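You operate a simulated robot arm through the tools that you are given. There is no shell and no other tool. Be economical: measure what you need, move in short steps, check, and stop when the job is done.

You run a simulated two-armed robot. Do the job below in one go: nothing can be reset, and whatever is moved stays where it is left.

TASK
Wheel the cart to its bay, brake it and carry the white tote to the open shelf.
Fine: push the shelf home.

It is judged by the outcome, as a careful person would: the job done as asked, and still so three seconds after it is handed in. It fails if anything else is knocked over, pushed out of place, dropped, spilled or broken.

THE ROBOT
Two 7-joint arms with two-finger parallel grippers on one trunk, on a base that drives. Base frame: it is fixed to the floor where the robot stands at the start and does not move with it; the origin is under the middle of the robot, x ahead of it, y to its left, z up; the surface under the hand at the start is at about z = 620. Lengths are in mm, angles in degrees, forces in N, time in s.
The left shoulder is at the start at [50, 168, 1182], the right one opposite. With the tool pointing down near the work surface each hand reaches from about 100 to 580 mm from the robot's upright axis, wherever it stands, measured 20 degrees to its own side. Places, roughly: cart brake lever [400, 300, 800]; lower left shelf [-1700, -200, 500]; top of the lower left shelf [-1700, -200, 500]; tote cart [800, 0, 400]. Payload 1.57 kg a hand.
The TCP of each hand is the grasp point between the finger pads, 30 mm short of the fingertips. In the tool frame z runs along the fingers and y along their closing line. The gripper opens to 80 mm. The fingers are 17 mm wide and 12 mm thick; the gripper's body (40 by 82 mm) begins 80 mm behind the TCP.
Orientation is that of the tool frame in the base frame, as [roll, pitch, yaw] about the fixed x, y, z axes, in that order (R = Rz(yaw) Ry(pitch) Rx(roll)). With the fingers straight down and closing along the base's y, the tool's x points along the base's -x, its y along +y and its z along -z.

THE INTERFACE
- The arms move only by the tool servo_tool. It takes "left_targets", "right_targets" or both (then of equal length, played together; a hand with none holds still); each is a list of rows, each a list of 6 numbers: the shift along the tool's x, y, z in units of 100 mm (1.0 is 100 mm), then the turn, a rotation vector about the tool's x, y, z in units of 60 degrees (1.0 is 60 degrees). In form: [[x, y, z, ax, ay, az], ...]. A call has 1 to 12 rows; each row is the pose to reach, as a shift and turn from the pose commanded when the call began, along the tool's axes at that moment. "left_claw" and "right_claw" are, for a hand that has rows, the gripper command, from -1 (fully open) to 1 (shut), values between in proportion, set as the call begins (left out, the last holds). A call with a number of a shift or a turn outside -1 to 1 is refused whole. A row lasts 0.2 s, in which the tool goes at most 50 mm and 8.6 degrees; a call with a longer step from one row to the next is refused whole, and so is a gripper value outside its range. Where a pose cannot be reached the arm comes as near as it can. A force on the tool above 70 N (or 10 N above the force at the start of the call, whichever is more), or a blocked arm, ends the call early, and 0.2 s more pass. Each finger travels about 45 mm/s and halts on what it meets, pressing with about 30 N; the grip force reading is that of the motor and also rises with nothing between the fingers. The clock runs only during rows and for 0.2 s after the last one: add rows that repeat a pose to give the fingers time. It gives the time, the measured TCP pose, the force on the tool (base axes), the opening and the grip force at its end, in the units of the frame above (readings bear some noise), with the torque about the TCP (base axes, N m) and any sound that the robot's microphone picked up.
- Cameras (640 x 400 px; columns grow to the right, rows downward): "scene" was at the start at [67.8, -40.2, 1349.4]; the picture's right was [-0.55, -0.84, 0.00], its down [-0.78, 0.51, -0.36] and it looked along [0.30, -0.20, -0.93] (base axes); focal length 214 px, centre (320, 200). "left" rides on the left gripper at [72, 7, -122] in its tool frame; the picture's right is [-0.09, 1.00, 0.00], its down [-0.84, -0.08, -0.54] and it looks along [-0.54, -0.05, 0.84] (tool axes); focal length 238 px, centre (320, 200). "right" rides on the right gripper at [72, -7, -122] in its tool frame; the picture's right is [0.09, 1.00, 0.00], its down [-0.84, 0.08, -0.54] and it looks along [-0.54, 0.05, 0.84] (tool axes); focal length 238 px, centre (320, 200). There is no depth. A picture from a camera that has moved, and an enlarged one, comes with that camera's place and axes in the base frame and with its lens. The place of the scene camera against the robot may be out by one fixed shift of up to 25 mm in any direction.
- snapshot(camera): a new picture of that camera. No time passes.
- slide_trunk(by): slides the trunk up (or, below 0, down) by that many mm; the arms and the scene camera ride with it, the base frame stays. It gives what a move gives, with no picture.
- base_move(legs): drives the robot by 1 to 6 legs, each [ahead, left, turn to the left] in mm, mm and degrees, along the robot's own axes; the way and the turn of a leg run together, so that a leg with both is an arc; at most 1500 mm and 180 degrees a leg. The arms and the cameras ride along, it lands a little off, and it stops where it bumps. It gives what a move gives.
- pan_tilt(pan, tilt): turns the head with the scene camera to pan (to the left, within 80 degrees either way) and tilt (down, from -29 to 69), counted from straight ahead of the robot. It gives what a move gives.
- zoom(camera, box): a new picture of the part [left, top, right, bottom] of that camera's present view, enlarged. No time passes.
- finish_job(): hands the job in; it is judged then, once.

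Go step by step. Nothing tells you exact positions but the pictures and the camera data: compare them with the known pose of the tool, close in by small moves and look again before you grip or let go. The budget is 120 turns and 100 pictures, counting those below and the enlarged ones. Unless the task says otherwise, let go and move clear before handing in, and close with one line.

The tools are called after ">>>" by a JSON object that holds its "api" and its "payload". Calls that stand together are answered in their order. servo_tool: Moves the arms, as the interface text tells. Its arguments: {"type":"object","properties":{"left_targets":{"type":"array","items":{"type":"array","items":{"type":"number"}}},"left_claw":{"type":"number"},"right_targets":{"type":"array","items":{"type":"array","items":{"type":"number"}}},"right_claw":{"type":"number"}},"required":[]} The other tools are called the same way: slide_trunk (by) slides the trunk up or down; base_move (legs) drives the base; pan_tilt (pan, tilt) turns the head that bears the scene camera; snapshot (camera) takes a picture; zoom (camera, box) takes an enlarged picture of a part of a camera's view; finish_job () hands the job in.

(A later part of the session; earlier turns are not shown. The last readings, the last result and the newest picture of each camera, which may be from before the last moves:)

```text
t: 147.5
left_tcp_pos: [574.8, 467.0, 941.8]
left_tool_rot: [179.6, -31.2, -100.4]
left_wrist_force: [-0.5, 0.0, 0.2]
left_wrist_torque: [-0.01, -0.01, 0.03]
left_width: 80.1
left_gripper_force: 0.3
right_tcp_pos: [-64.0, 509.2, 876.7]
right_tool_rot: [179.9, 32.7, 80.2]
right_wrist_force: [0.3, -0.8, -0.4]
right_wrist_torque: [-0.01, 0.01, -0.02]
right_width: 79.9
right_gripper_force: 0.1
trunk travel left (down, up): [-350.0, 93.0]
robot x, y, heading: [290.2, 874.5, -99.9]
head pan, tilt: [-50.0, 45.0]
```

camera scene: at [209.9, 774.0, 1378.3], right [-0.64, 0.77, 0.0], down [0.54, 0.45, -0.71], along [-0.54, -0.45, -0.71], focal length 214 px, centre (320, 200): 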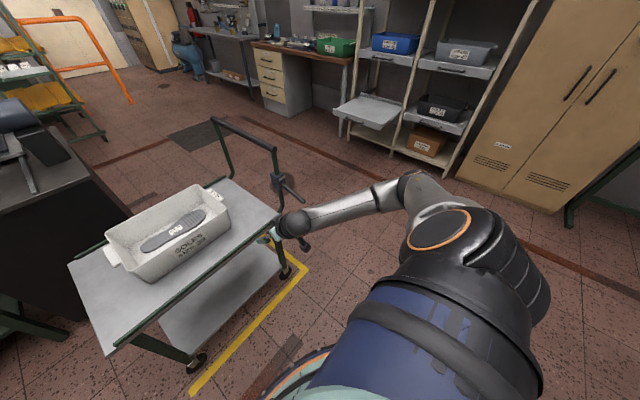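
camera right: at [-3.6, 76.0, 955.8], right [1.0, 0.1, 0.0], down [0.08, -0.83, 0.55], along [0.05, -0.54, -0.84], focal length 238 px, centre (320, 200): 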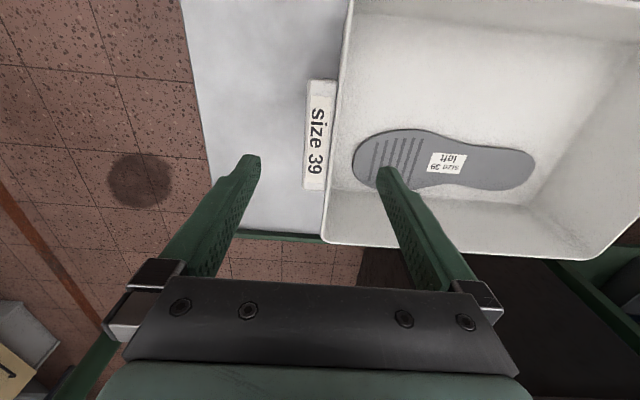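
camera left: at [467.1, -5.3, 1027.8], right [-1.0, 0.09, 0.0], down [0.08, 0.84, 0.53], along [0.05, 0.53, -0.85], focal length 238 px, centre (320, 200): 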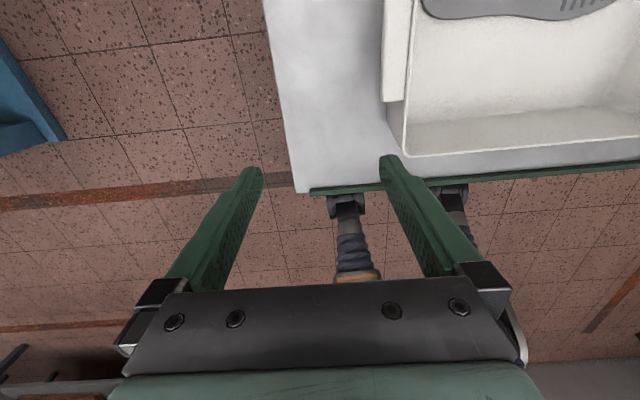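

>>> {"api": "servo_tool", "payload": {"left_targets": [[0.24, 0.17, -0.05, 0, 0, 0], [0.48, 0.35, -0.1, 0, 0, 0], [0.72, 0.52, -0.153, 0, 0, 0]], "right_targets": [[-0.27, 0.12, -0.115, 0, 0, 0], [-0.55, 0.235, -0.23, 0, 0, 0], [-0.82, 0.353, -0.345, 0, 0, 0]]}}

>>> {"api": "servo_tool", "payload": {"left_targets": [[0.24, 0.17, -0.05, 0, 0, 0], [0.48, 0.35, -0.1, 0, 0, 0], [0.72, 0.52, -0.153, 0, 0, 0]], "right_targets": [[-0.27, 0.12, -0.115, 0, 0, 0], [-0.55, 0.235, -0.23, 0, 0, 0], [-0.82, 0.353, -0.345, 0, 0, 0]]}}

>>> {"api": "servo_tool", "payload": {"left_targets": [[0.24, 0.17, -0.05, 0.04, 0, -0.07], [0.48, 0.35, -0.1, 0.088, 0, -0.142], [0.72, 0.52, -0.153, 0.088, 0, -0.142]], "right_targets": [[-0.27, 0.12, -0.115, -0.04, 0, -0.07], [-0.55, 0.235, -0.23, -0.088, 0, -0.142], [-0.82, 0.353, -0.345, -0.088, 0, -0.142]]}}

```text
t: 148.3
left_tcp_pos: [515.8, 424.6, 988.4]
left_tool_rot: [179.8, -31.0, -100.4]
left_wrist_force: [-0.9, 0.5, 0.6]
left_wrist_torque: [0.01, -0.01, 0.02]
left_width: 79.9
left_gripper_force: 0.0
right_tcp_pos: [-37.0, 452.2, 950.4]
right_tool_rot: [179.9, 32.7, 80.2]
right_wrist_force: [0.4, -1.5, 0.5]
right_wrist_torque: [-0.02, -0.01, 0.02]
right_width: 80.1
right_gripper_force: 0.2
trunk travel left (down, up): [-350.0, 93.0]
robot x, y, heading: [292.3, 874.8, -100.1]
head pan, tilt: [-50.0, 45.0]
```

```text
t: 149.1
left_tcp_pos: [458.6, 382.7, 1043.2]
left_tool_rot: [179.7, -31.3, -100.4]
left_wrist_force: [-0.2, 0.0, 0.2]
left_wrist_torque: [-0.02, 0.02, -0.03]
left_width: 80.2
left_gripper_force: 0.0
right_tcp_pos: [-12.0, 397.2, 1022.3]
right_tool_rot: [180.0, 32.8, 80.3]
right_wrist_force: [0.4, -0.3, -0.6]
right_wrist_torque: [0.01, -0.04, -0.01]
right_width: 80.3
right_gripper_force: 0.1
trunk travel left (down, up): [-350.0, 93.0]
robot x, y, heading: [291.9, 876.7, -100.1]
head pan, tilt: [-50.0, 45.0]
```

```text
t: 149.9
left_tcp_pos: [394.5, 337.6, 1091.7]
left_tool_rot: [180.0, -31.3, -90.3]
left_wrist_force: [0.1, -0.4, -0.1]
left_wrist_torque: [-0.01, -0.04, 0.0]
left_width: 80.1
left_gripper_force: 0.2
right_tcp_pos: [13.6, 341.5, 1095.1]
right_tool_rot: [-179.8, 32.7, 90.4]
right_wrist_force: [-0.2, -0.7, -0.7]
right_wrist_torque: [0.0, 0.01, 0.01]
right_width: 79.9
right_gripper_force: 0.1
trunk travel left (down, up): [-350.0, 93.0]
robot x, y, heading: [289.4, 874.9, -100.1]
head pan, tilt: [-50.0, 45.0]
```

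Both hands reached the pose. I lower the trunk 300 mm out here and check clearances before driving in.

>>> {"api": "slide_trunk", "payload": {"by": -300}}

>>> {"api": "snapshot", "payload": {"camera": "scene"}}

```text
t: 152.9
left_tcp_pos: [394.8, 338.9, 793.2]
left_tool_rot: [179.8, -31.3, -90.4]
left_wrist_force: [-0.6, 0.1, -1.0]
left_wrist_torque: [0.0, -0.01, -0.02]
left_width: 79.9
left_gripper_force: 0.0
right_tcp_pos: [13.1, 340.0, 794.3]
right_tool_rot: [-180.0, 32.8, 90.4]
right_wrist_force: [0.8, -0.1, 0.0]
right_wrist_torque: [0.0, 0.01, 0.01]
right_width: 79.9
right_gripper_force: 0.1
trunk travel left (down, up): [-50.0, 393.0]
robot x, y, heading: [289.2, 878.2, -100.1]
head pan, tilt: [-50.0, 45.0]
```

```text
32 pictures are left
camera scene: at [195.1, 786.1, 1078.3], right [-0.5, 0.87, 0.0], down [0.61, 0.35, -0.71], along [-0.61, -0.35, -0.71], focal length 214 px, centre (320, 200)
```

scene: 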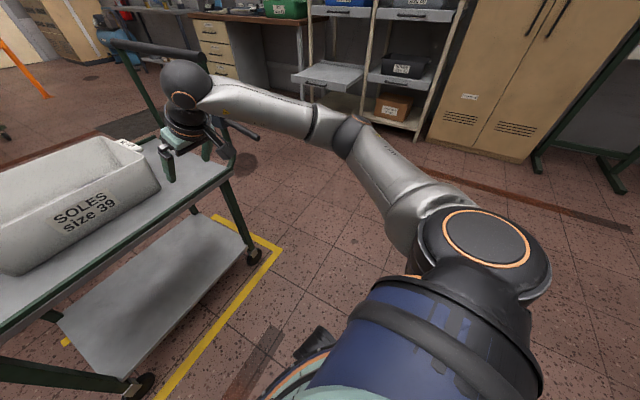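

The elbow would come too near the lever at this heading. I turn a further 12° (heading −112) and re-aim the hands, which should carry the elbow well clear.

>>> {"api": "base_move", "payload": {"legs": [[0, 0, -12]]}}

>>> {"api": "servo_tool", "payload": {"left_targets": [[-0.07, 0.02, -0.04, 0.05, 0, -0.09], [-0.15, 0.04, -0.09, 0.106, 0, -0.17], [-0.15, 0.04, -0.09, 0.106, 0, -0.17]], "right_targets": [[-0.26, 0.04, 0.16, -0.05, 0, -0.09], [-0.52, 0.08, 0.33, -0.106, 0, -0.17], [-0.52, 0.08, 0.33, -0.106, 0, -0.17]]}}

>>> {"api": "snapshot", "payload": {"camera": "scene"}}

```text
t: 154.1
left_tcp_pos: [280.9, 328.3, 791.9]
left_tool_rot: [179.8, -31.3, -102.4]
left_wrist_force: [-0.4, 0.4, -0.4]
left_wrist_torque: [-0.03, -0.02, -0.01]
left_width: 80.2
left_gripper_force: 0.0
right_tcp_pos: [-91.6, 411.3, 796.1]
right_tool_rot: [-179.9, 32.8, 78.4]
right_wrist_force: [-0.2, 0.0, 0.1]
right_wrist_torque: [0.02, 0.03, -0.02]
right_width: 80.2
right_gripper_force: 0.1
trunk travel left (down, up): [-50.0, 393.0]
robot x, y, heading: [290.3, 877.1, -112.0]
head pan, tilt: [-50.0, 45.0]
```

```text
t: 154.9
left_tcp_pos: [280.7, 346.3, 791.2]
left_tool_rot: [-180.0, -31.3, -90.3]
left_wrist_force: [-0.5, 0.9, -0.1]
left_wrist_torque: [0.01, -0.03, 0.02]
left_width: 80.1
left_gripper_force: 0.1
right_tcp_pos: [-96.4, 346.4, 794.0]
right_tool_rot: [-179.7, 32.7, 90.6]
right_wrist_force: [1.1, -0.2, 0.2]
right_wrist_torque: [0.0, 0.02, -0.02]
right_width: 80.1
right_gripper_force: 0.1
trunk travel left (down, up): [-50.0, 393.0]
robot x, y, heading: [288.1, 876.4, -111.9]
head pan, tilt: [-50.0, 45.0]
```

```text
31 pictures are left
camera scene: at [180.2, 803.9, 1078.2], right [-0.31, 0.95, 0.0], down [0.67, 0.22, -0.71], along [-0.67, -0.22, -0.71], focal length 214 px, centre (320, 200)
```

scene: 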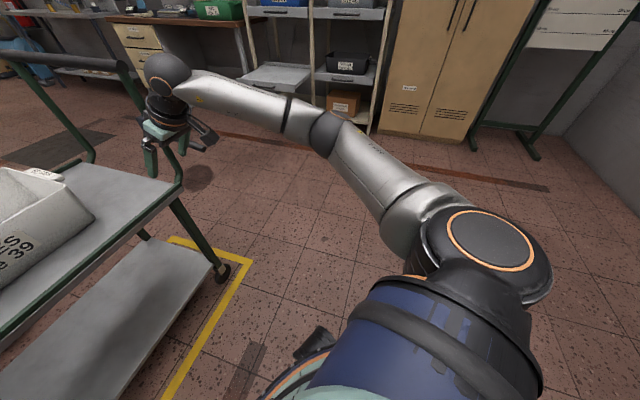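

Clearances look fine for a diagonal approach. I drive most of the way in, then look.

>>> {"api": "base_move", "payload": {"legs": [[207, 167, 0]]}}

>>> {"api": "snapshot", "payload": {"camera": "scene"}}

>>> {"api": "snapshot", "payload": {"camera": "right"}}

>>> {"api": "snapshot", "payload": {"camera": "left"}}

```text
t: 157.0
left_tcp_pos: [358.3, 98.3, 791.9]
left_tool_rot: [179.9, -31.4, -90.7]
left_wrist_force: [0.3, 0.2, 0.3]
left_wrist_torque: [0.0, 0.01, 0.01]
left_width: 80.3
left_gripper_force: 0.1
right_tcp_pos: [-19.6, 100.8, 794.4]
right_tool_rot: [-179.7, 32.7, 90.2]
right_wrist_force: [0.0, 1.0, 0.5]
right_wrist_torque: [0.02, -0.02, 0.02]
right_width: 80.1
right_gripper_force: 0.1
trunk travel left (down, up): [-50.0, 393.0]
robot x, y, heading: [370.0, 629.5, -112.3]
head pan, tilt: [-50.0, 45.0]
```

```text
30 pictures are left
camera scene: at [259.5, 555.9, 1078.3], right [-0.3, 0.95, 0.0], down [0.67, 0.21, -0.71], along [-0.67, -0.21, -0.71], focal length 214 px, centre (320, 200)
```

scene: 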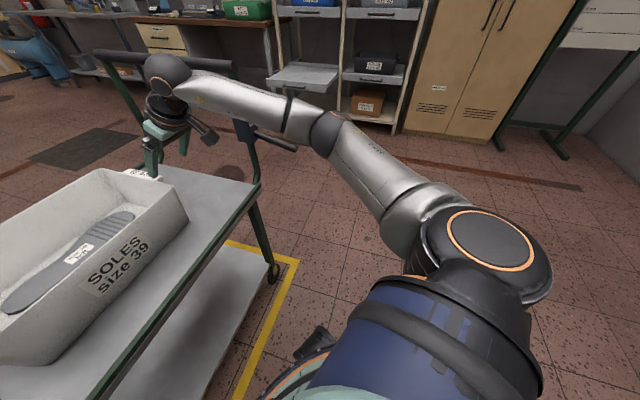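

```text
29 pictures are left
camera right: at [-25.8, 227.4, 857.6], right [1.0, 0.08, -0.05], down [0.08, -0.41, 0.91], along [0.05, -0.91, -0.42], focal length 238 px, centre (320, 200)
```

right: 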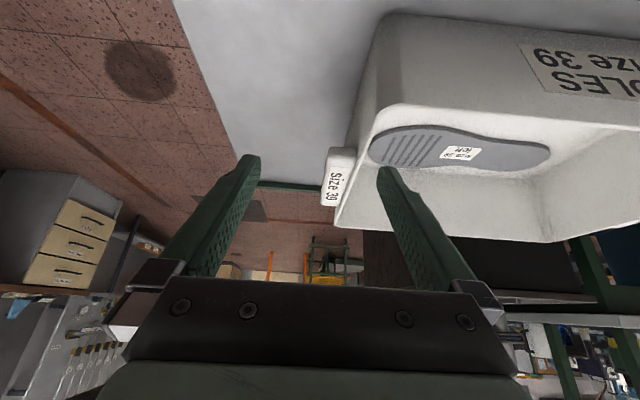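

```text
28 pictures are left
camera left: at [351.0, 99.7, 933.6], right [-0.99, 0.09, -0.05], down [0.09, 1.0, 0.03], along [0.05, 0.02, -1.0], focal length 238 px, centre (320, 200)
```

left: 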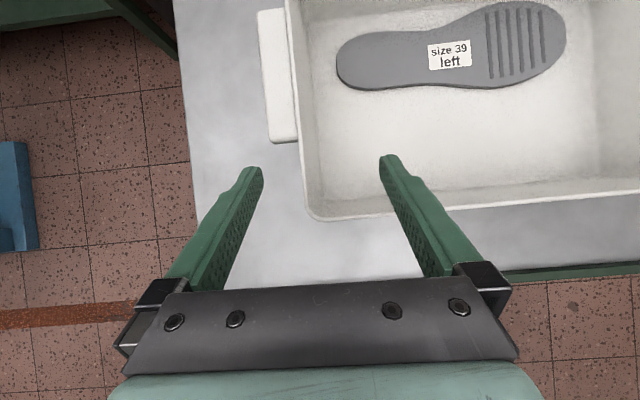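

Lug measured: grip centres at about (384, −2) and (6, −2), matching the hand spacing. I drive the remaining distance.

>>> {"api": "base_move", "payload": {"legs": [[84, 61, 0]]}}

>>> {"api": "snapshot", "payload": {"camera": "left"}}

>>> {"api": "snapshot", "payload": {"camera": "right"}}

>>> {"api": "snapshot", "payload": {"camera": "scene"}}

```text
t: 158.2
left_tcp_pos: [383.8, -3.5, 791.7]
left_tool_rot: [-179.9, -31.3, -90.6]
left_wrist_force: [0.0, 0.2, 0.9]
left_wrist_torque: [-0.03, -0.02, -0.01]
left_width: 80.0
left_gripper_force: 0.1
right_tcp_pos: [8.2, -1.6, 794.8]
right_tool_rot: [-179.7, 32.6, 90.4]
right_wrist_force: [-0.4, -0.8, -0.1]
right_wrist_torque: [0.01, -0.01, -0.03]
right_width: 79.9
right_gripper_force: 0.0
trunk travel left (down, up): [-50.0, 393.0]
robot x, y, heading: [396.2, 527.8, -112.3]
head pan, tilt: [-50.0, 45.0]
```

```text
27 pictures are left
camera left: at [377.2, -1.5, 933.7], right [-0.99, 0.09, -0.05], down [0.09, 1.0, 0.03], along [0.05, 0.02, -1.0], focal length 238 px, centre (320, 200)
```

left: 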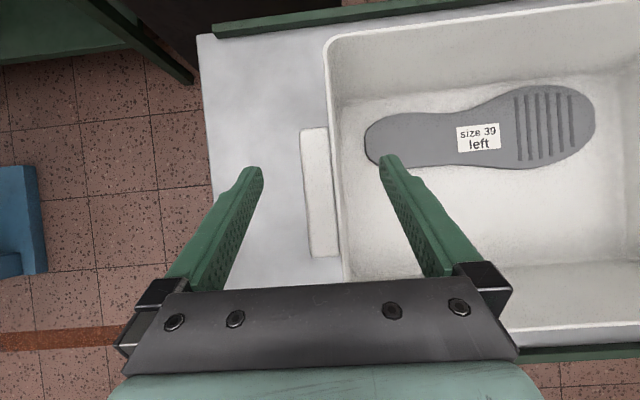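

```text
26 pictures are left
camera right: at [0.2, 125.2, 857.6], right [1.0, 0.08, -0.05], down [0.08, -0.41, 0.91], along [0.05, -0.91, -0.42], focal length 238 px, centre (320, 200)
```

right: 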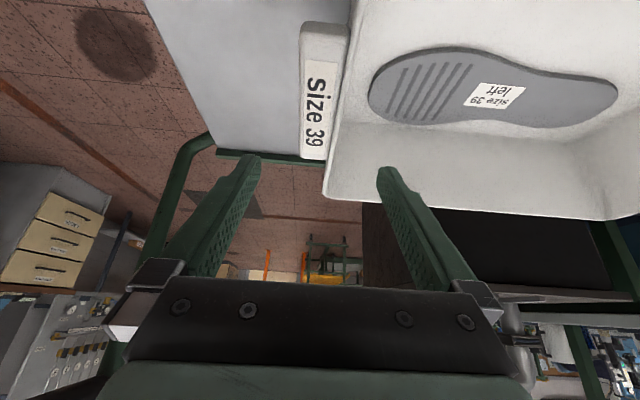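

```text
25 pictures are left
camera scene: at [284.6, 454.6, 1078.3], right [-0.31, 0.95, 0.0], down [0.67, 0.22, -0.71], along [-0.67, -0.22, -0.71], focal length 214 px, centre (320, 200)
```

scene: 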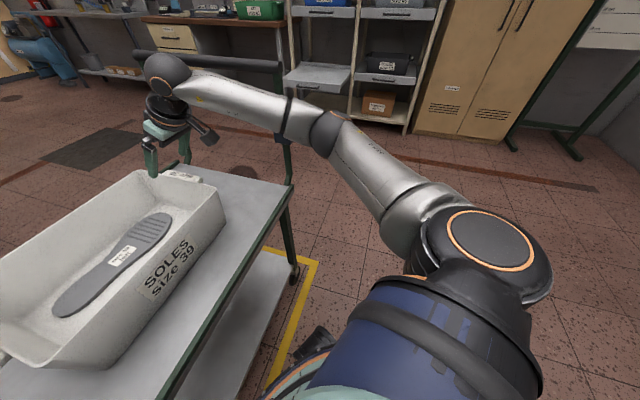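

Both grippers straddle their lugs. I lower straight down about 80 mm.

>>> {"api": "servo_tool", "payload": {"left_targets": [[-0.14, -0.03, 0.23, 0, 0, 0], [-0.28, -0.03, 0.46, 0, 0, 0], [-0.42, -0.03, 0.69, 0, 0, 0]], "right_targets": [[0.15, -0.02, 0.23, 0, 0, 0], [0.3, -0.02, 0.46, 0, 0, 0], [0.45, -0.02, 0.7, 0, 0, 0]]}}

>>> {"api": "snapshot", "payload": {"camera": "left"}}

>>> {"api": "snapshot", "payload": {"camera": "right"}}

```text
t: 159.0
left_tcp_pos: [388.0, -2.1, 710.3]
left_tool_rot: [179.9, -31.2, -90.6]
left_wrist_force: [-0.3, 0.1, -0.5]
left_wrist_torque: [0.01, -0.01, -0.02]
left_width: 80.0
left_gripper_force: 0.0
right_tcp_pos: [6.3, -1.3, 711.8]
right_tool_rot: [-179.8, 32.8, 90.3]
right_wrist_force: [0.3, 0.1, 0.2]
right_wrist_torque: [-0.02, 0.01, 0.0]
right_width: 80.4
right_gripper_force: 0.0
trunk travel left (down, up): [-50.0, 393.0]
robot x, y, heading: [395.7, 525.8, -112.3]
head pan, tilt: [-50.0, 45.0]
```

```text
24 pictures are left
camera left: at [381.2, -0.8, 852.6], right [-0.99, 0.09, -0.05], down [0.09, 1.0, 0.03], along [0.05, 0.02, -1.0], focal length 238 px, centre (320, 200)
```

left: 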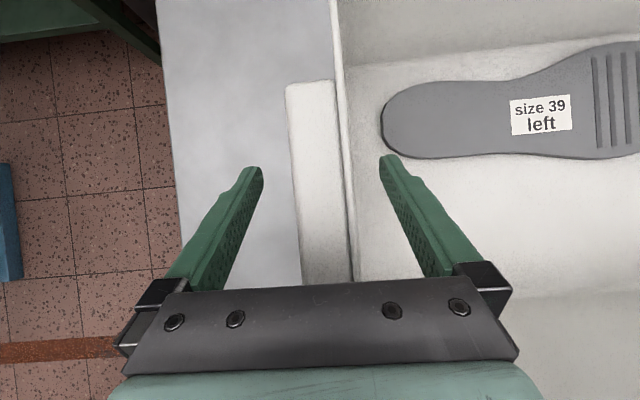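

```text
23 pictures are left
camera right: at [-1.0, 125.8, 774.4], right [1.0, 0.08, -0.05], down [0.08, -0.41, 0.91], along [0.05, -0.91, -0.42], focal length 238 px, centre (320, 200)
```

right: 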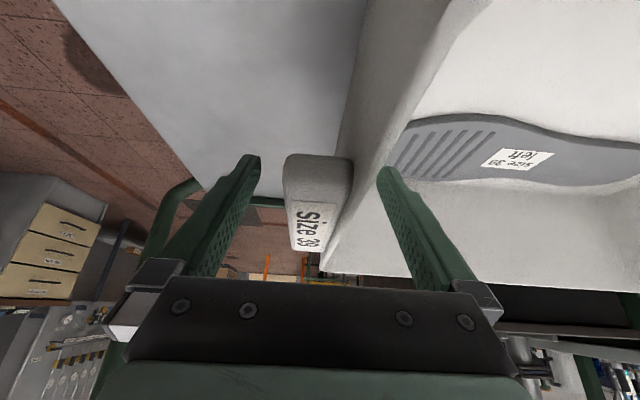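

The lug and wall sit centred in both grippers. I close them.

>>> {"api": "servo_tool", "payload": {"left_targets": [[0, 0, 0, 0, 0, 0], [0, 0, 0, 0, 0, 0], [0, 0, 0, 0, 0, 0], [0, 0, 0, 0, 0, 0], [0, 0, 0, 0, 0, 0]], "right_targets": [[0, 0, 0, 0, 0, 0], [0, 0, 0, 0, 0, 0], [0, 0, 0, 0, 0, 0], [0, 0, 0, 0, 0, 0], [0, 0, 0, 0, 0, 0]], "left_claw": 1, "right_claw": 1}}

>>> {"api": "slide_trunk", "payload": {"by": 20}}

>>> {"api": "snapshot", "payload": {"camera": "left"}}

```text
t: 160.2
left_tcp_pos: [386.6, -1.6, 711.4]
left_tool_rot: [179.6, -31.3, -90.6]
left_wrist_force: [-10.6, 0.1, -0.3]
left_wrist_torque: [0.08, 1.34, -0.3]
left_width: 32.9
left_gripper_force: 30.7
right_tcp_pos: [8.1, -0.6, 711.1]
right_tool_rot: [-180.0, 32.8, 90.3]
right_wrist_force: [10.8, 0.0, -0.4]
right_wrist_torque: [0.13, -1.35, 0.6]
right_width: 33.3
right_gripper_force: 29.9
trunk travel left (down, up): [-50.0, 393.0]
robot x, y, heading: [396.9, 528.4, -112.0]
head pan, tilt: [-50.0, 45.0]
```

```text
t: 160.9
left_tcp_pos: [386.7, -1.9, 729.9]
left_tool_rot: [179.6, -31.2, -90.7]
left_wrist_force: [-14.9, 0.1, -2.5]
left_wrist_torque: [0.53, 1.34, -0.33]
left_width: 32.8
left_gripper_force: 30.0
right_tcp_pos: [7.8, -1.5, 730.6]
right_tool_rot: [179.9, 32.6, 90.3]
right_wrist_force: [15.3, 0.4, -3.2]
right_wrist_torque: [-0.45, -1.43, 0.4]
right_width: 33.3
right_gripper_force: 30.3
trunk travel left (down, up): [-70.0, 373.0]
robot x, y, heading: [395.7, 526.3, -111.9]
head pan, tilt: [-50.0, 45.0]
```

```text
22 pictures are left
camera left: at [380.1, -0.9, 872.4], right [-0.99, 0.09, -0.04], down [0.09, 1.0, 0.03], along [0.05, 0.02, -1.0], focal length 238 px, centre (320, 200)
```

left: 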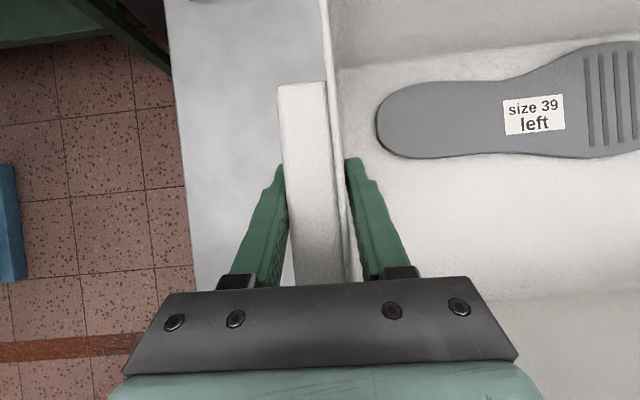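

The tote lifts (about 0.6 kg). I raise it further and back straight out into the aisle.

>>> {"api": "slide_trunk", "payload": {"by": 80}}

>>> {"api": "base_move", "payload": {"legs": [[-176, -71, 0], [-241, -98, 0]]}}

>>> {"api": "pan_tilt", "payload": {"pan": 0, "tilt": 45}}

>>> {"api": "snapshot", "payload": {"camera": "scene"}}

```text
t: 162.1
left_tcp_pos: [386.6, -3.0, 810.4]
left_tool_rot: [179.6, -31.3, -90.5]
left_wrist_force: [-16.4, 0.1, -3.3]
left_wrist_torque: [0.46, 1.37, -0.38]
left_width: 32.9
left_gripper_force: 30.3
right_tcp_pos: [7.6, -1.1, 810.2]
right_tool_rot: [179.7, 32.5, 90.3]
right_wrist_force: [16.8, -1.0, -2.4]
right_wrist_torque: [-0.37, -1.65, 0.39]
right_width: 33.3
right_gripper_force: 29.5
trunk travel left (down, up): [-150.0, 293.0]
robot x, y, heading: [395.0, 525.3, -112.3]
head pan, tilt: [-50.0, 45.0]
```

```text
t: 165.1
left_tcp_pos: [389.1, 448.2, 810.3]
left_tool_rot: [179.5, -31.2, -91.1]
left_wrist_force: [-17.0, -0.9, -2.7]
left_wrist_torque: [-0.13, 1.5, -0.21]
left_width: 32.7
left_gripper_force: 30.3
right_tcp_pos: [10.6, 452.3, 810.7]
right_tool_rot: [179.7, 32.5, 89.9]
right_wrist_force: [16.1, 0.8, -2.8]
right_wrist_torque: [0.2, -1.51, 0.54]
right_width: 33.1
right_gripper_force: 30.2
trunk travel left (down, up): [-150.0, 293.0]
robot x, y, heading: [404.4, 976.8, -112.7]
head pan, tilt: [-50.0, 45.0]
```

```text
t: 166.3
left_tcp_pos: [387.9, 448.5, 811.0]
left_tool_rot: [179.6, -31.3, -91.1]
left_wrist_force: [1.9, -1.2, -3.0]
left_wrist_torque: [0.11, 1.36, -0.13]
left_width: 32.8
left_gripper_force: 29.6
right_tcp_pos: [11.1, 452.0, 809.9]
right_tool_rot: [179.8, 32.5, 89.8]
right_wrist_force: [-1.0, 0.2, -2.1]
right_wrist_torque: [0.01, -1.55, 0.46]
right_width: 33.2
right_gripper_force: 29.1
trunk travel left (down, up): [-150.0, 293.0]
robot x, y, heading: [403.0, 977.4, -112.4]
head pan, tilt: [0.0, 45.0]
```

```text
21 pictures are left
camera scene: at [336.8, 854.9, 1178.2], right [-0.92, 0.39, 0.0], down [0.27, 0.65, -0.71], along [-0.27, -0.65, -0.71], focal length 214 px, centre (320, 200)
```

scene: 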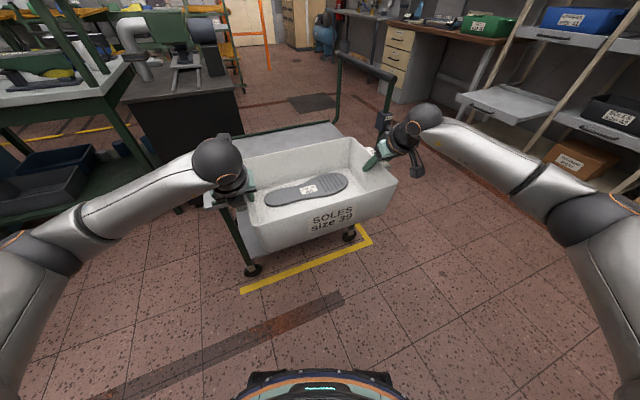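

The tote is held level. I carry it along the aisle past the cart handle, then turn toward the rack.

>>> {"api": "base_move", "payload": {"legs": [[-74, -30, 0], [219, -532, 0], [219, -532, 0]]}}

>>> {"api": "base_move", "payload": {"legs": [[0, 0, -90]]}}

>>> {"api": "pan_tilt", "payload": {"pan": 30, "tilt": 30}}

>>> {"api": "snapshot", "payload": {"camera": "scene"}}

```text
t: 176.9
left_tcp_pos: [-762.7, 507.6, 809.6]
left_tool_rot: [179.6, -31.3, -90.3]
left_wrist_force: [1.0, -1.1, -3.0]
left_wrist_torque: [0.0, 1.31, -0.18]
left_width: 32.8
left_gripper_force: 30.3
right_tcp_pos: [-1142.0, 509.0, 810.0]
right_tool_rot: [179.8, 32.5, 90.6]
right_wrist_force: [-0.3, 0.6, -2.6]
right_wrist_torque: [0.1, -1.41, 0.5]
right_width: 33.3
right_gripper_force: 30.0
trunk travel left (down, up): [-150.0, 293.0]
robot x, y, heading: [-755.3, 1033.9, -112.0]
head pan, tilt: [0.0, 45.0]
```

```text
t: 181.1
left_tcp_pos: [-1286.2, 1036.2, 810.4]
left_tool_rot: [179.5, -31.2, -179.5]
left_wrist_force: [-1.1, -2.5, -2.4]
left_wrist_torque: [1.26, 0.07, -0.16]
left_width: 32.6
left_gripper_force: 29.5
right_tcp_pos: [-1291.2, 1414.1, 810.5]
right_tool_rot: [179.8, 32.5, 1.3]
right_wrist_force: [1.4, 2.0, -3.6]
right_wrist_torque: [-1.36, -0.14, 0.5]
right_width: 33.1
right_gripper_force: 30.0
trunk travel left (down, up): [-150.0, 293.0]
robot x, y, heading: [-754.7, 1039.4, 159.0]
head pan, tilt: [0.0, 45.0]
```

```text
t: 182.1
left_tcp_pos: [-1286.7, 1037.8, 810.3]
left_tool_rot: [179.6, -31.3, -179.3]
left_wrist_force: [-0.3, -1.7, -3.4]
left_wrist_torque: [1.36, -0.1, -0.13]
left_width: 32.9
left_gripper_force: 30.1
right_tcp_pos: [-1292.2, 1414.9, 811.8]
right_tool_rot: [179.7, 32.5, 1.2]
right_wrist_force: [1.9, 1.3, -2.3]
right_wrist_torque: [-1.61, 0.06, 0.38]
right_width: 33.0
right_gripper_force: 29.6
trunk travel left (down, up): [-150.0, 293.0]
robot x, y, heading: [-755.8, 1041.9, 158.7]
head pan, tilt: [30.0, 30.0]
```

```text
20 pictures are left
camera scene: at [-902.9, 1028.7, 1200.8], right [-0.15, 0.99, 0.0], down [0.49, 0.08, -0.87], along [-0.86, -0.13, -0.5], focal length 214 px, centre (320, 200)
```

scene: 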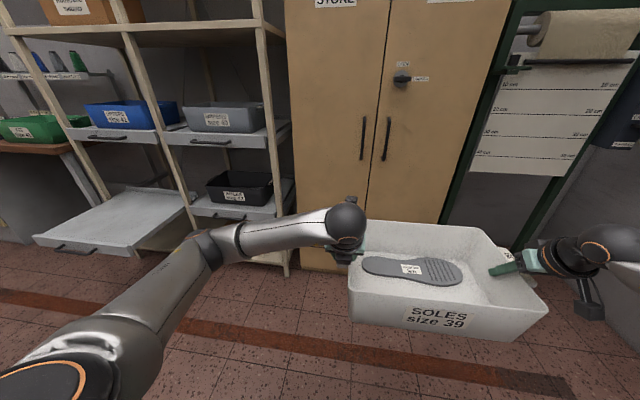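

The open tray is the lower-left one, empty. I slide sideways until the tote is in front of it.

>>> {"api": "base_move", "payload": {"legs": [[-260, 667, 0], [-260, 667, -1.0]]}}

>>> {"api": "pan_tilt", "payload": {"pan": 20, "tilt": 40}}

>>> {"api": "snapshot", "payload": {"camera": "scene"}}

>>> {"api": "snapshot", "payload": {"camera": "left"}}

>>> {"api": "snapshot", "payload": {"camera": "right"}}

```text
t: 194.2
left_tcp_pos: [-1278.7, -379.0, 810.5]
left_tool_rot: [179.5, -31.3, 179.6]
left_wrist_force: [-1.7, -2.2, -3.1]
left_wrist_torque: [1.29, -0.05, -0.16]
left_width: 32.6
left_gripper_force: 29.9
right_tcp_pos: [-1277.9, -0.4, 809.8]
right_tool_rot: [179.7, 32.5, 0.4]
right_wrist_force: [0.9, 1.9, -3.7]
right_wrist_torque: [-1.37, -0.01, 0.48]
right_width: 33.1
right_gripper_force: 29.6
trunk travel left (down, up): [-150.0, 293.0]
robot x, y, heading: [-745.7, -384.7, 158.0]
head pan, tilt: [30.0, 30.0]
```

```text
t: 194.9
left_tcp_pos: [-1279.7, -379.2, 809.6]
left_tool_rot: [179.4, -31.3, 179.7]
left_wrist_force: [-0.8, -1.9, -3.3]
left_wrist_torque: [1.39, -0.19, -0.2]
left_width: 32.7
left_gripper_force: 30.1
right_tcp_pos: [-1278.2, -0.0, 810.5]
right_tool_rot: [179.6, 32.5, 0.3]
right_wrist_force: [0.9, 1.7, -2.7]
right_wrist_torque: [-1.56, 0.09, 0.38]
right_width: 33.1
right_gripper_force: 29.9
trunk travel left (down, up): [-150.0, 293.0]
robot x, y, heading: [-746.7, -386.7, 158.1]
head pan, tilt: [20.0, 40.0]
```

```text
19 pictures are left
camera scene: at [-891.7, -378.1, 1185.5], right [0.04, 1.0, 0.0], down [0.64, -0.02, -0.77], along [-0.77, 0.03, -0.64], focal length 214 px, centre (320, 200)
```

scene: 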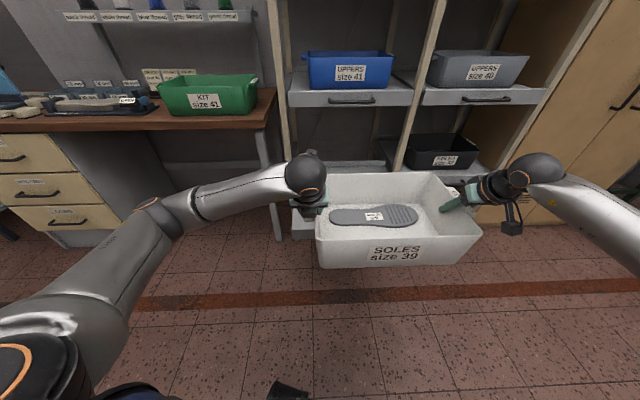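

```text
18 pictures are left
camera left: at [-1277.5, -373.1, 952.5], right [0.09, 1.0, -0.04], down [1.0, -0.09, 0.03], along [0.02, -0.04, -1.0], focal length 238 px, centre (320, 200)
```

left: 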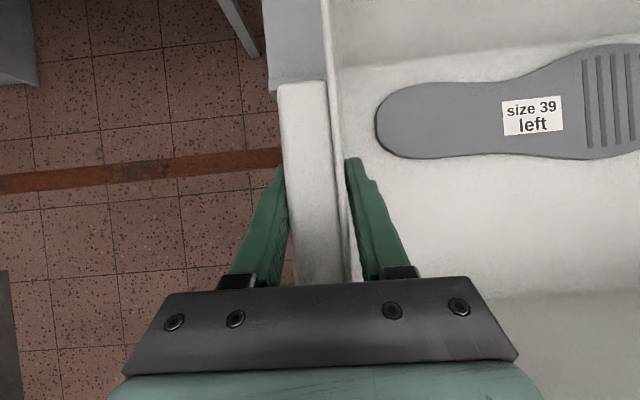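

```text
17 pictures are left
camera right: at [-1152.1, 8.5, 873.9], right [0.09, -1.0, -0.04], down [-0.41, -0.08, 0.91], along [-0.91, -0.06, -0.42], focal length 238 px, centre (320, 200)
```

right: 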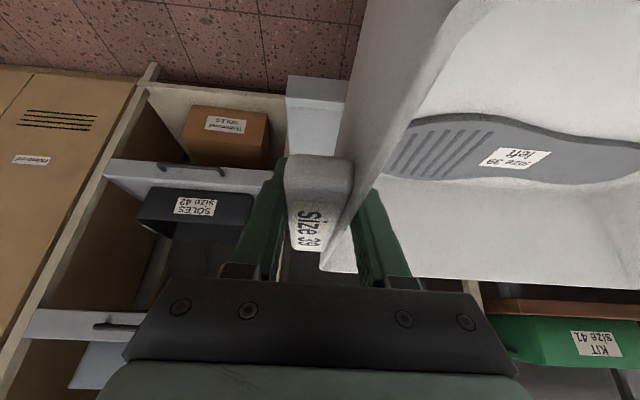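

The tray spans about y −473..60 with its front at x≈−1487 and top z≈500–510. I need ~70 mm more down than the trunk offers, so I test lowering with both arms here, in small steps.

>>> {"api": "servo_tool", "payload": {"left_targets": [[-0.05, 0, 0.085, 0, 0, 0], [-0.1, 0, 0.17, 0, 0, 0], [-0.155, 0, 0.255, 0, 0, 0], [-0.21, 0, 0.34, 0, 0, 0]], "right_targets": [[0.054, 0, 0.084, 0, 0, 0], [0.108, 0, 0.168, 0, 0, 0], [0.162, 0, 0.252, 0, 0, 0], [0.216, 0, 0.336, 0, 0, 0]]}}

>>> {"api": "servo_tool", "payload": {"left_targets": [[-0.05, 0, 0.085, 0, 0, 0], [-0.1, 0, 0.17, 0, 0, 0], [-0.155, 0, 0.255, 0, 0, 0]], "right_targets": [[0.054, 0, 0.084, 0, 0, 0], [0.108, 0, 0.168, 0, 0, 0], [0.162, 0, 0.252, 0, 0, 0]]}}

```text
t: 195.9
left_tcp_pos: [-1278.2, -378.3, 770.9]
left_tool_rot: [179.5, -31.3, 179.6]
left_wrist_force: [-0.4, 0.0, -4.1]
left_wrist_torque: [1.02, 0.17, -0.1]
left_width: 32.6
left_gripper_force: 29.7
right_tcp_pos: [-1277.6, 0.4, 769.6]
right_tool_rot: [179.7, 32.5, 0.4]
right_wrist_force: [1.3, 0.5, -2.0]
right_wrist_torque: [-1.52, -0.21, 0.67]
right_width: 33.3
right_gripper_force: 30.6
trunk travel left (down, up): [-150.0, 293.0]
robot x, y, heading: [-751.6, -386.9, 157.8]
head pan, tilt: [20.0, 40.0]
```

```text
t: 196.7
left_tcp_pos: [-1277.0, -378.7, 741.3]
left_tool_rot: [179.6, -31.4, 179.7]
left_wrist_force: [-2.3, -1.1, -3.8]
left_wrist_torque: [1.06, 0.29, -0.11]
left_width: 32.5
left_gripper_force: 30.0
right_tcp_pos: [-1278.3, -0.1, 737.6]
right_tool_rot: [179.7, 32.5, 0.4]
right_wrist_force: [1.3, 0.2, -1.4]
right_wrist_torque: [-1.5, -0.34, 0.66]
right_width: 33.5
right_gripper_force: 30.4
trunk travel left (down, up): [-150.0, 293.0]
robot x, y, heading: [-750.8, -387.5, 158.1]
head pan, tilt: [20.0, 40.0]
```

Both arms follow. I drive the tote over the tray.

>>> {"api": "base_move", "payload": {"legs": [[330, 150, 0]]}}

>>> {"api": "slide_trunk", "payload": {"by": -90}}

>>> {"api": "snapshot", "payload": {"camera": "left"}}

>>> {"api": "snapshot", "payload": {"camera": "right"}}

>>> {"api": "snapshot", "payload": {"camera": "scene"}}

```text
t: 199.1
left_tcp_pos: [-1643.8, -390.4, 739.6]
left_tool_rot: [179.6, -31.3, 179.8]
left_wrist_force: [-1.0, -1.8, -2.5]
left_wrist_torque: [1.18, -0.08, -0.11]
left_width: 32.6
left_gripper_force: 29.3
right_tcp_pos: [-1645.9, -13.5, 738.4]
right_tool_rot: [179.7, 32.5, 0.6]
right_wrist_force: [1.7, 0.7, -1.9]
right_wrist_torque: [-1.52, 0.0, 0.61]
right_width: 33.6
right_gripper_force: 29.7
trunk travel left (down, up): [-150.0, 293.0]
robot x, y, heading: [-1115.7, -398.4, 158.3]
head pan, tilt: [20.0, 40.0]
```

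```text
t: 200.3
left_tcp_pos: [-1644.7, -393.2, 650.1]
left_tool_rot: [179.6, -31.3, 179.8]
left_wrist_force: [-1.1, -2.3, -3.5]
left_wrist_torque: [1.2, -0.08, -0.12]
left_width: 32.5
left_gripper_force: 30.2
right_tcp_pos: [-1646.7, -14.0, 649.0]
right_tool_rot: [179.8, 32.4, 0.5]
right_wrist_force: [1.2, 2.4, -2.4]
right_wrist_torque: [-1.56, 0.02, 0.58]
right_width: 33.4
right_gripper_force: 29.8
trunk travel left (down, up): [-60.0, 383.0]
robot x, y, heading: [-1115.5, -396.3, 157.9]
head pan, tilt: [20.0, 40.0]
```

```text
16 pictures are left
camera left: at [-1642.6, -386.4, 792.7], right [0.09, 1.0, -0.04], down [1.0, -0.08, 0.03], along [0.02, -0.04, -1.0], focal length 238 px, centre (320, 200)
```

left: 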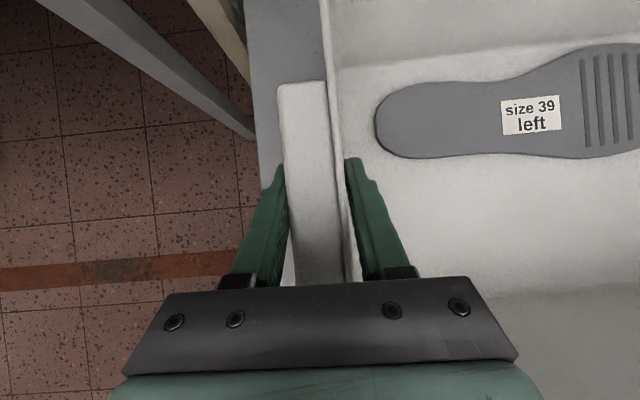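

```text
15 pictures are left
camera right: at [-1519.8, -4.5, 712.5], right [0.09, -0.99, -0.05], down [-0.41, -0.08, 0.91], along [-0.91, -0.06, -0.42], focal length 238 px, centre (320, 200)
```

right: 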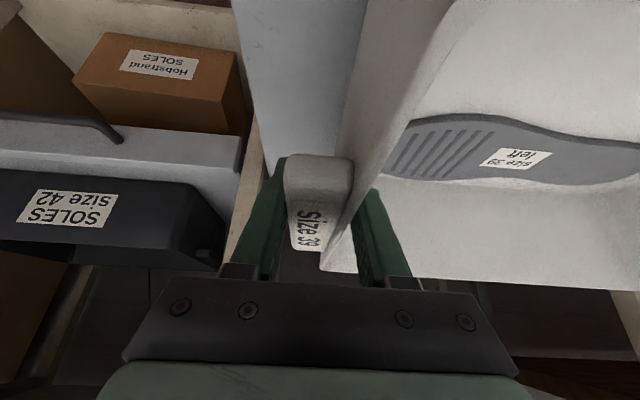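

```text
14 pictures are left
camera scene: at [-1258.8, -389.5, 1095.5], right [0.03, 1.0, 0.0], down [0.64, -0.02, -0.77], along [-0.77, 0.02, -0.64], focal length 214 px, centre (320, 200)
```

scene: 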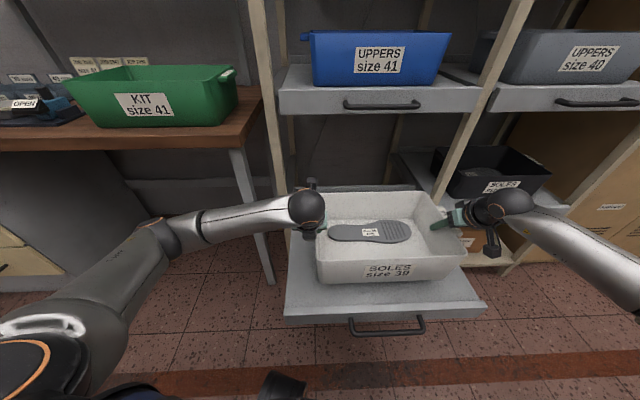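

The tote is centred over the tray. I lower it, watching the force.

>>> {"api": "slide_trunk", "payload": {"by": -45}}

>>> {"api": "slide_trunk", "payload": {"by": -8}}

>>> {"api": "slide_trunk", "payload": {"by": -7}}

```text
t: 201.2
left_tcp_pos: [-1644.7, -392.0, 609.7]
left_tool_rot: [179.2, -32.0, -179.9]
left_wrist_force: [-1.0, -4.9, 17.8]
left_wrist_torque: [1.13, 0.42, -0.13]
left_width: 32.7
left_gripper_force: 30.0
right_tcp_pos: [-1646.9, -13.0, 611.1]
right_tool_rot: [179.7, 33.4, 0.7]
right_wrist_force: [-1.2, 5.6, 17.4]
right_wrist_torque: [-1.27, -0.25, 0.74]
right_width: 33.2
right_gripper_force: 29.8
trunk travel left (down, up): [-15.0, 428.0]
robot x, y, heading: [-1116.9, -394.4, 157.9]
head pan, tilt: [20.0, 40.0]
```

```text
t: 201.8
left_tcp_pos: [-1644.6, -391.9, 603.4]
left_tool_rot: [179.1, -31.9, -179.9]
left_wrist_force: [-0.6, -4.0, 25.6]
left_wrist_torque: [1.42, 0.26, -0.21]
left_width: 33.0
left_gripper_force: 30.1
right_tcp_pos: [-1647.5, -12.8, 605.1]
right_tool_rot: [179.7, 33.5, 0.5]
right_wrist_force: [-1.9, 6.6, 24.6]
right_wrist_torque: [-1.58, 0.03, 0.92]
right_width: 33.8
right_gripper_force: 29.9
trunk travel left (down, up): [-7.0, 436.0]
robot x, y, heading: [-1119.1, -397.7, 158.3]
head pan, tilt: [20.0, 40.0]
```

```text
t: 202.3
left_tcp_pos: [-1644.0, -390.7, 594.7]
left_tool_rot: [179.1, -31.8, 180.0]
left_wrist_force: [-0.3, 0.3, 19.3]
left_wrist_torque: [1.84, 0.67, -0.38]
left_width: 33.1
left_gripper_force: 30.0
right_tcp_pos: [-1646.8, -14.3, 595.7]
right_tool_rot: [179.7, 33.2, 0.5]
right_wrist_force: [-0.8, 5.2, 21.1]
right_wrist_torque: [-1.78, 0.27, 0.83]
right_width: 34.3
right_gripper_force: 29.7
trunk travel left (down, up): [0.0, 443.0]
robot x, y, heading: [-1114.2, -400.1, 158.1]
head pan, tilt: [20.0, 40.0]
```

The tote rests on the tray. I relax the downward force, open the hands and check.

>>> {"api": "slide_trunk", "payload": {"by": 12}}

>>> {"api": "servo_tool", "payload": {"left_targets": [[0, 0, 0, 0, 0, 0], [0, 0, 0, 0, 0, 0], [0, 0, 0, 0, 0, 0], [0, 0, 0, 0, 0, 0]], "right_targets": [[0, 0, 0, 0, 0, 0], [0, 0, 0, 0, 0, 0], [0, 0, 0, 0, 0, 0], [0, 0, 0, 0, 0, 0]], "left_claw": -1, "right_claw": -1}}

>>> {"api": "slide_trunk", "payload": {"by": 140}}

>>> {"api": "snapshot", "payload": {"camera": "scene"}}

```text
t: 202.9
left_tcp_pos: [-1642.3, -391.6, 599.0]
left_tool_rot: [179.8, -30.9, 179.5]
left_wrist_force: [0.4, 2.8, -4.2]
left_wrist_torque: [1.59, -0.93, -0.71]
left_width: 33.5
left_gripper_force: 30.2
right_tcp_pos: [-1645.3, -14.9, 598.0]
right_tool_rot: [179.5, 32.3, 0.6]
right_wrist_force: [-0.4, -0.9, -2.0]
right_wrist_torque: [-2.14, 0.81, 0.55]
right_width: 34.6
right_gripper_force: 29.7
trunk travel left (down, up): [-12.0, 431.0]
robot x, y, heading: [-1114.8, -397.4, 158.2]
head pan, tilt: [20.0, 40.0]
```

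```text
t: 203.9
left_tcp_pos: [-1643.5, -392.3, 603.8]
left_tool_rot: [179.6, -31.4, 179.7]
left_wrist_force: [0.0, -0.3, 0.3]
left_wrist_torque: [0.0, 0.01, 0.03]
left_width: 80.0
left_gripper_force: 0.1
right_tcp_pos: [-1645.8, -12.6, 602.0]
right_tool_rot: [179.8, 32.5, 0.6]
right_wrist_force: [-0.6, -0.2, 0.0]
right_wrist_torque: [0.0, 0.03, 0.02]
right_width: 79.9
right_gripper_force: 0.0
trunk travel left (down, up): [-12.0, 431.0]
robot x, y, heading: [-1118.0, -400.1, 158.1]
head pan, tilt: [20.0, 40.0]
```

```text
t: 205.6
left_tcp_pos: [-1645.2, -391.2, 742.5]
left_tool_rot: [179.6, -31.4, 179.8]
left_wrist_force: [0.2, 0.1, -0.7]
left_wrist_torque: [-0.05, 0.03, -0.02]
left_width: 79.9
left_gripper_force: 0.0
right_tcp_pos: [-1645.7, -14.0, 739.1]
right_tool_rot: [179.7, 32.4, 0.6]
right_wrist_force: [-0.2, 0.3, 0.8]
right_wrist_torque: [0.01, -0.02, 0.02]
right_width: 79.9
right_gripper_force: 0.1
trunk travel left (down, up): [-152.0, 291.0]
robot x, y, heading: [-1118.3, -400.3, 158.1]
head pan, tilt: [20.0, 40.0]
```

```text
13 pictures are left
camera scene: at [-1258.5, -389.5, 1187.5], right [0.03, 1.0, 0.0], down [0.64, -0.02, -0.77], along [-0.77, 0.03, -0.64], focal length 214 px, centre (320, 200)
```

scene: 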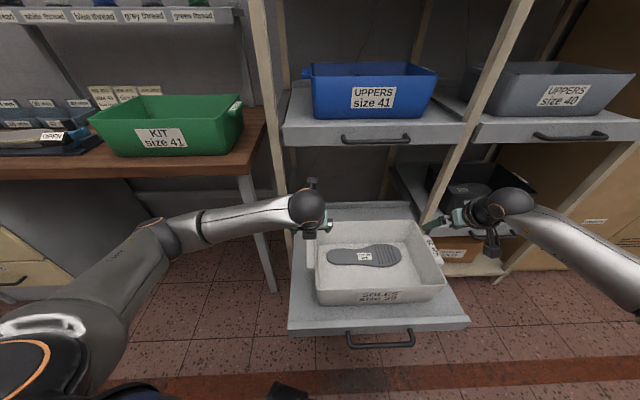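

The tote stands well on the tray. I back away, square up to the rack and centre on the tray for the push.

>>> {"api": "base_move", "payload": {"legs": [[-325, -130, 0], [0, 0, 21.9], [0, -194, 0]]}}

>>> {"api": "servo_tool", "payload": {"left_targets": [[-0.3, 0, 0, 0, -0.13, 0], [-0.6, 0, 0, 0, -0.26, 0], [-0.9, 0, 0, 0, -0.39, 0], [-0.9, 0, 0, 0, -0.52, 0]], "right_targets": [[0.33, 0, 0, 0, 0.13, 0], [0.66, 0, 0, 0, 0.26, 0], [1.0, 0, 0, 0, 0.39, 0], [1.0, 0, 0, 0, 0.54, 0]], "left_claw": 1, "right_claw": 1}}

```text
t: 210.9
left_tcp_pos: [-1263.3, -402.5, 742.7]
left_tool_rot: [179.6, -31.3, -158.4]
left_wrist_force: [-0.3, -0.3, 0.0]
left_wrist_torque: [-0.01, 0.02, 0.01]
left_width: 79.9
left_gripper_force: 0.1
right_tcp_pos: [-1404.4, -51.8, 742.1]
right_tool_rot: [179.7, 32.6, 22.4]
right_wrist_force: [0.0, -0.6, -0.4]
right_wrist_torque: [0.02, 0.0, 0.01]
right_width: 80.1
right_gripper_force: 0.1
trunk travel left (down, up): [-152.0, 291.0]
robot x, y, heading: [-773.8, -208.7, 179.9]
head pan, tilt: [20.0, 40.0]
```

```text
refused: row 4 steps farther than a row can; nothing moved
```

>>> {"api": "servo_tool", "payload": {"left_targets": [[-0.3, 0, 0, 0, -0.13, 0], [-0.6, 0, 0, 0, -0.26, 0], [-0.9, 0, 0, 0, -0.39, 0], [-0.9, 0, 0, 0, -0.52, 0]], "right_targets": [[0.3, 0, 0, 0, 0.13, 0], [0.6, 0, 0, 0, 0.26, 0], [0.9, 0, 0, 0, 0.39, 0], [1.0, 0, 0, 0, 0.52, 0], [1.0, 0, 0, 0, 0.54, 0]], "left_claw": 1, "right_claw": 1}}

```text
refused: give rows for one hand, or as many for the one as for the other
```

>>> {"api": "servo_tool", "payload": {"left_targets": [[-0.3, 0, 0, 0, -0.13, 0], [-0.6, 0, 0, 0, -0.26, 0], [-0.9, 0, 0, 0, -0.39, 0], [-0.9, 0, 0, 0, -0.52, 0], [-0.9, 0, 0, 0, -0.52, 0]], "right_targets": [[0.3, 0, 0, 0, 0.13, 0], [0.6, 0, 0, 0, 0.26, 0], [0.9, 0, 0, 0, 0.39, 0], [1.0, 0, 0, 0, 0.52, 0], [1.0, 0, 0, 0, 0.54, 0]], "left_claw": 1, "right_claw": 1}}

```text
t: 212.1
left_tcp_pos: [-1191.0, -374.0, 696.2]
left_tool_rot: [179.6, -0.1, -158.6]
left_wrist_force: [-0.5, -0.4, 0.4]
left_wrist_torque: [0.03, 0.04, 0.02]
left_width: 0.0
left_gripper_force: 15.2
right_tcp_pos: [-1327.9, -18.9, 686.7]
right_tool_rot: [179.8, 0.0, 22.6]
right_wrist_force: [0.6, 0.4, -0.2]
right_wrist_torque: [0.02, 0.0, 0.02]
right_width: 0.2
right_gripper_force: 14.6
trunk travel left (down, up): [-152.0, 291.0]
robot x, y, heading: [-772.9, -211.4, 179.8]
head pan, tilt: [20.0, 40.0]
```

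>>> {"api": "servo_tool", "payload": {"left_targets": [[-0.14, -0.26, 0, 0, 0, 0.12], [-0.28, -0.52, 0, 0, 0, 0.24], [-0.42, -0.78, 0, 0, 0, 0.357]], "right_targets": [[0.33, 0.07, 0, 0, 0, 0], [0.66, 0.14, 0, 0, 0, 0], [1.0, 0.22, 0, 0, 0, 0]]}}

>>> {"api": "servo_tool", "payload": {"right_targets": [[0.33, 0.07, 0, 0, 0, 0.125], [0.66, 0.14, 0, 0, 0, 0.25], [1.0, 0.22, 0, 0, 0, 0.377]]}}

>>> {"api": "slide_trunk", "payload": {"by": -152}}

>>> {"api": "servo_tool", "payload": {"left_targets": [[0, 0, 0.15, 0, 0, 0], [0, 0, 0.3, 0, 0, 0]], "right_targets": [[0, 0, 0.15, 0, 0, 0], [0, 0, 0.2, 0, 0, 0]]}}

>>> {"api": "snapshot", "payload": {"camera": "scene"}}

>>> {"api": "snapshot", "payload": {"camera": "left"}}

```text
t: 212.9
left_tcp_pos: [-1123.6, -429.5, 695.7]
left_tool_rot: [179.7, -0.2, 179.8]
left_wrist_force: [2.0, 0.6, -0.5]
left_wrist_torque: [0.04, 0.0, 0.02]
left_width: 0.0
left_gripper_force: 21.0
right_tcp_pos: [-1224.3, -1.9, 686.5]
right_tool_rot: [179.7, 0.2, 22.5]
right_wrist_force: [-0.2, -0.1, 0.2]
right_wrist_torque: [0.0, 0.0, 0.01]
right_width: 0.0
right_gripper_force: 21.4
trunk travel left (down, up): [-152.0, 291.0]
robot x, y, heading: [-770.0, -216.5, 179.9]
head pan, tilt: [20.0, 40.0]
```

```text
t: 213.7
left_tcp_pos: [-1123.0, -430.0, 695.8]
left_tool_rot: [179.7, -0.2, -179.9]
left_wrist_force: [0.1, -0.1, 0.4]
left_wrist_torque: [0.01, 0.02, -0.04]
left_width: 0.0
left_gripper_force: 21.2
right_tcp_pos: [-1127.3, 15.5, 686.1]
right_tool_rot: [179.7, 0.1, -0.1]
right_wrist_force: [-0.1, -1.0, -1.4]
right_wrist_torque: [-0.01, -0.02, 0.0]
right_width: 0.1
right_gripper_force: 21.5
trunk travel left (down, up): [-152.0, 291.0]
robot x, y, heading: [-768.8, -215.5, 180.3]
head pan, tilt: [20.0, 40.0]
```

```text
t: 215.5
left_tcp_pos: [-1123.9, -429.6, 544.6]
left_tool_rot: [179.7, -0.2, -179.9]
left_wrist_force: [-0.3, 0.6, 0.4]
left_wrist_torque: [0.0, 0.0, 0.01]
left_width: 0.0
left_gripper_force: 21.2
right_tcp_pos: [-1125.8, 15.7, 533.4]
right_tool_rot: [179.9, 0.0, -0.2]
right_wrist_force: [0.0, -0.2, 0.4]
right_wrist_torque: [0.0, -0.01, 0.02]
right_width: 0.0
right_gripper_force: 21.4
trunk travel left (down, up): [0.0, 443.0]
robot x, y, heading: [-770.5, -212.5, 180.1]
head pan, tilt: [20.0, 40.0]
```

```text
t: 216.1
left_tcp_pos: [-1122.5, -430.2, 513.4]
left_tool_rot: [179.7, -0.2, -179.9]
left_wrist_force: [0.1, -1.0, 0.3]
left_wrist_torque: [0.02, -0.01, -0.01]
left_width: 0.0
left_gripper_force: 21.3
right_tcp_pos: [-1124.0, 16.6, 512.6]
right_tool_rot: [179.7, 0.0, -0.1]
right_wrist_force: [1.0, -0.3, -0.5]
right_wrist_torque: [0.0, -0.01, -0.04]
right_width: 0.0
right_gripper_force: 20.9
trunk travel left (down, up): [0.0, 443.0]
robot x, y, heading: [-775.0, -211.9, 180.0]
head pan, tilt: [20.0, 40.0]
```

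```text
12 pictures are left
camera scene: at [-910.7, -250.4, 1035.6], right [-0.34, 0.94, 0.0], down [0.6, 0.22, -0.77], along [-0.72, -0.26, -0.64], focal length 214 px, centre (320, 200)
```

scene: 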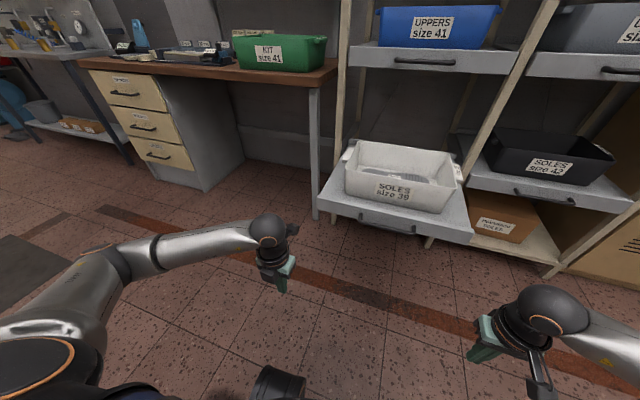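

```text
11 pictures are left
camera left: at [-1194.3, -424.2, 636.1], right [0.09, 1.0, 0.0], down [0.84, -0.08, 0.54], along [0.54, -0.05, -0.84], focal length 238 px, centre (320, 200)
```

left: 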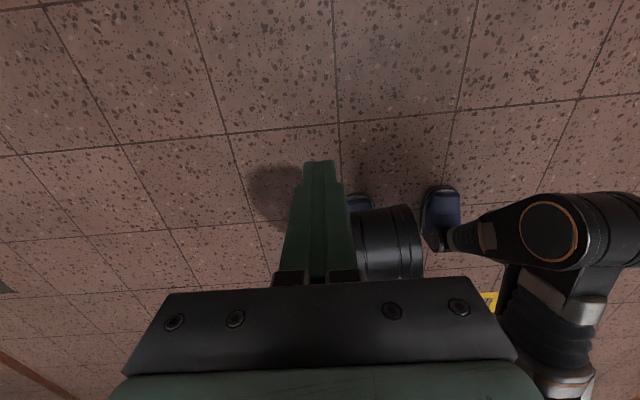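

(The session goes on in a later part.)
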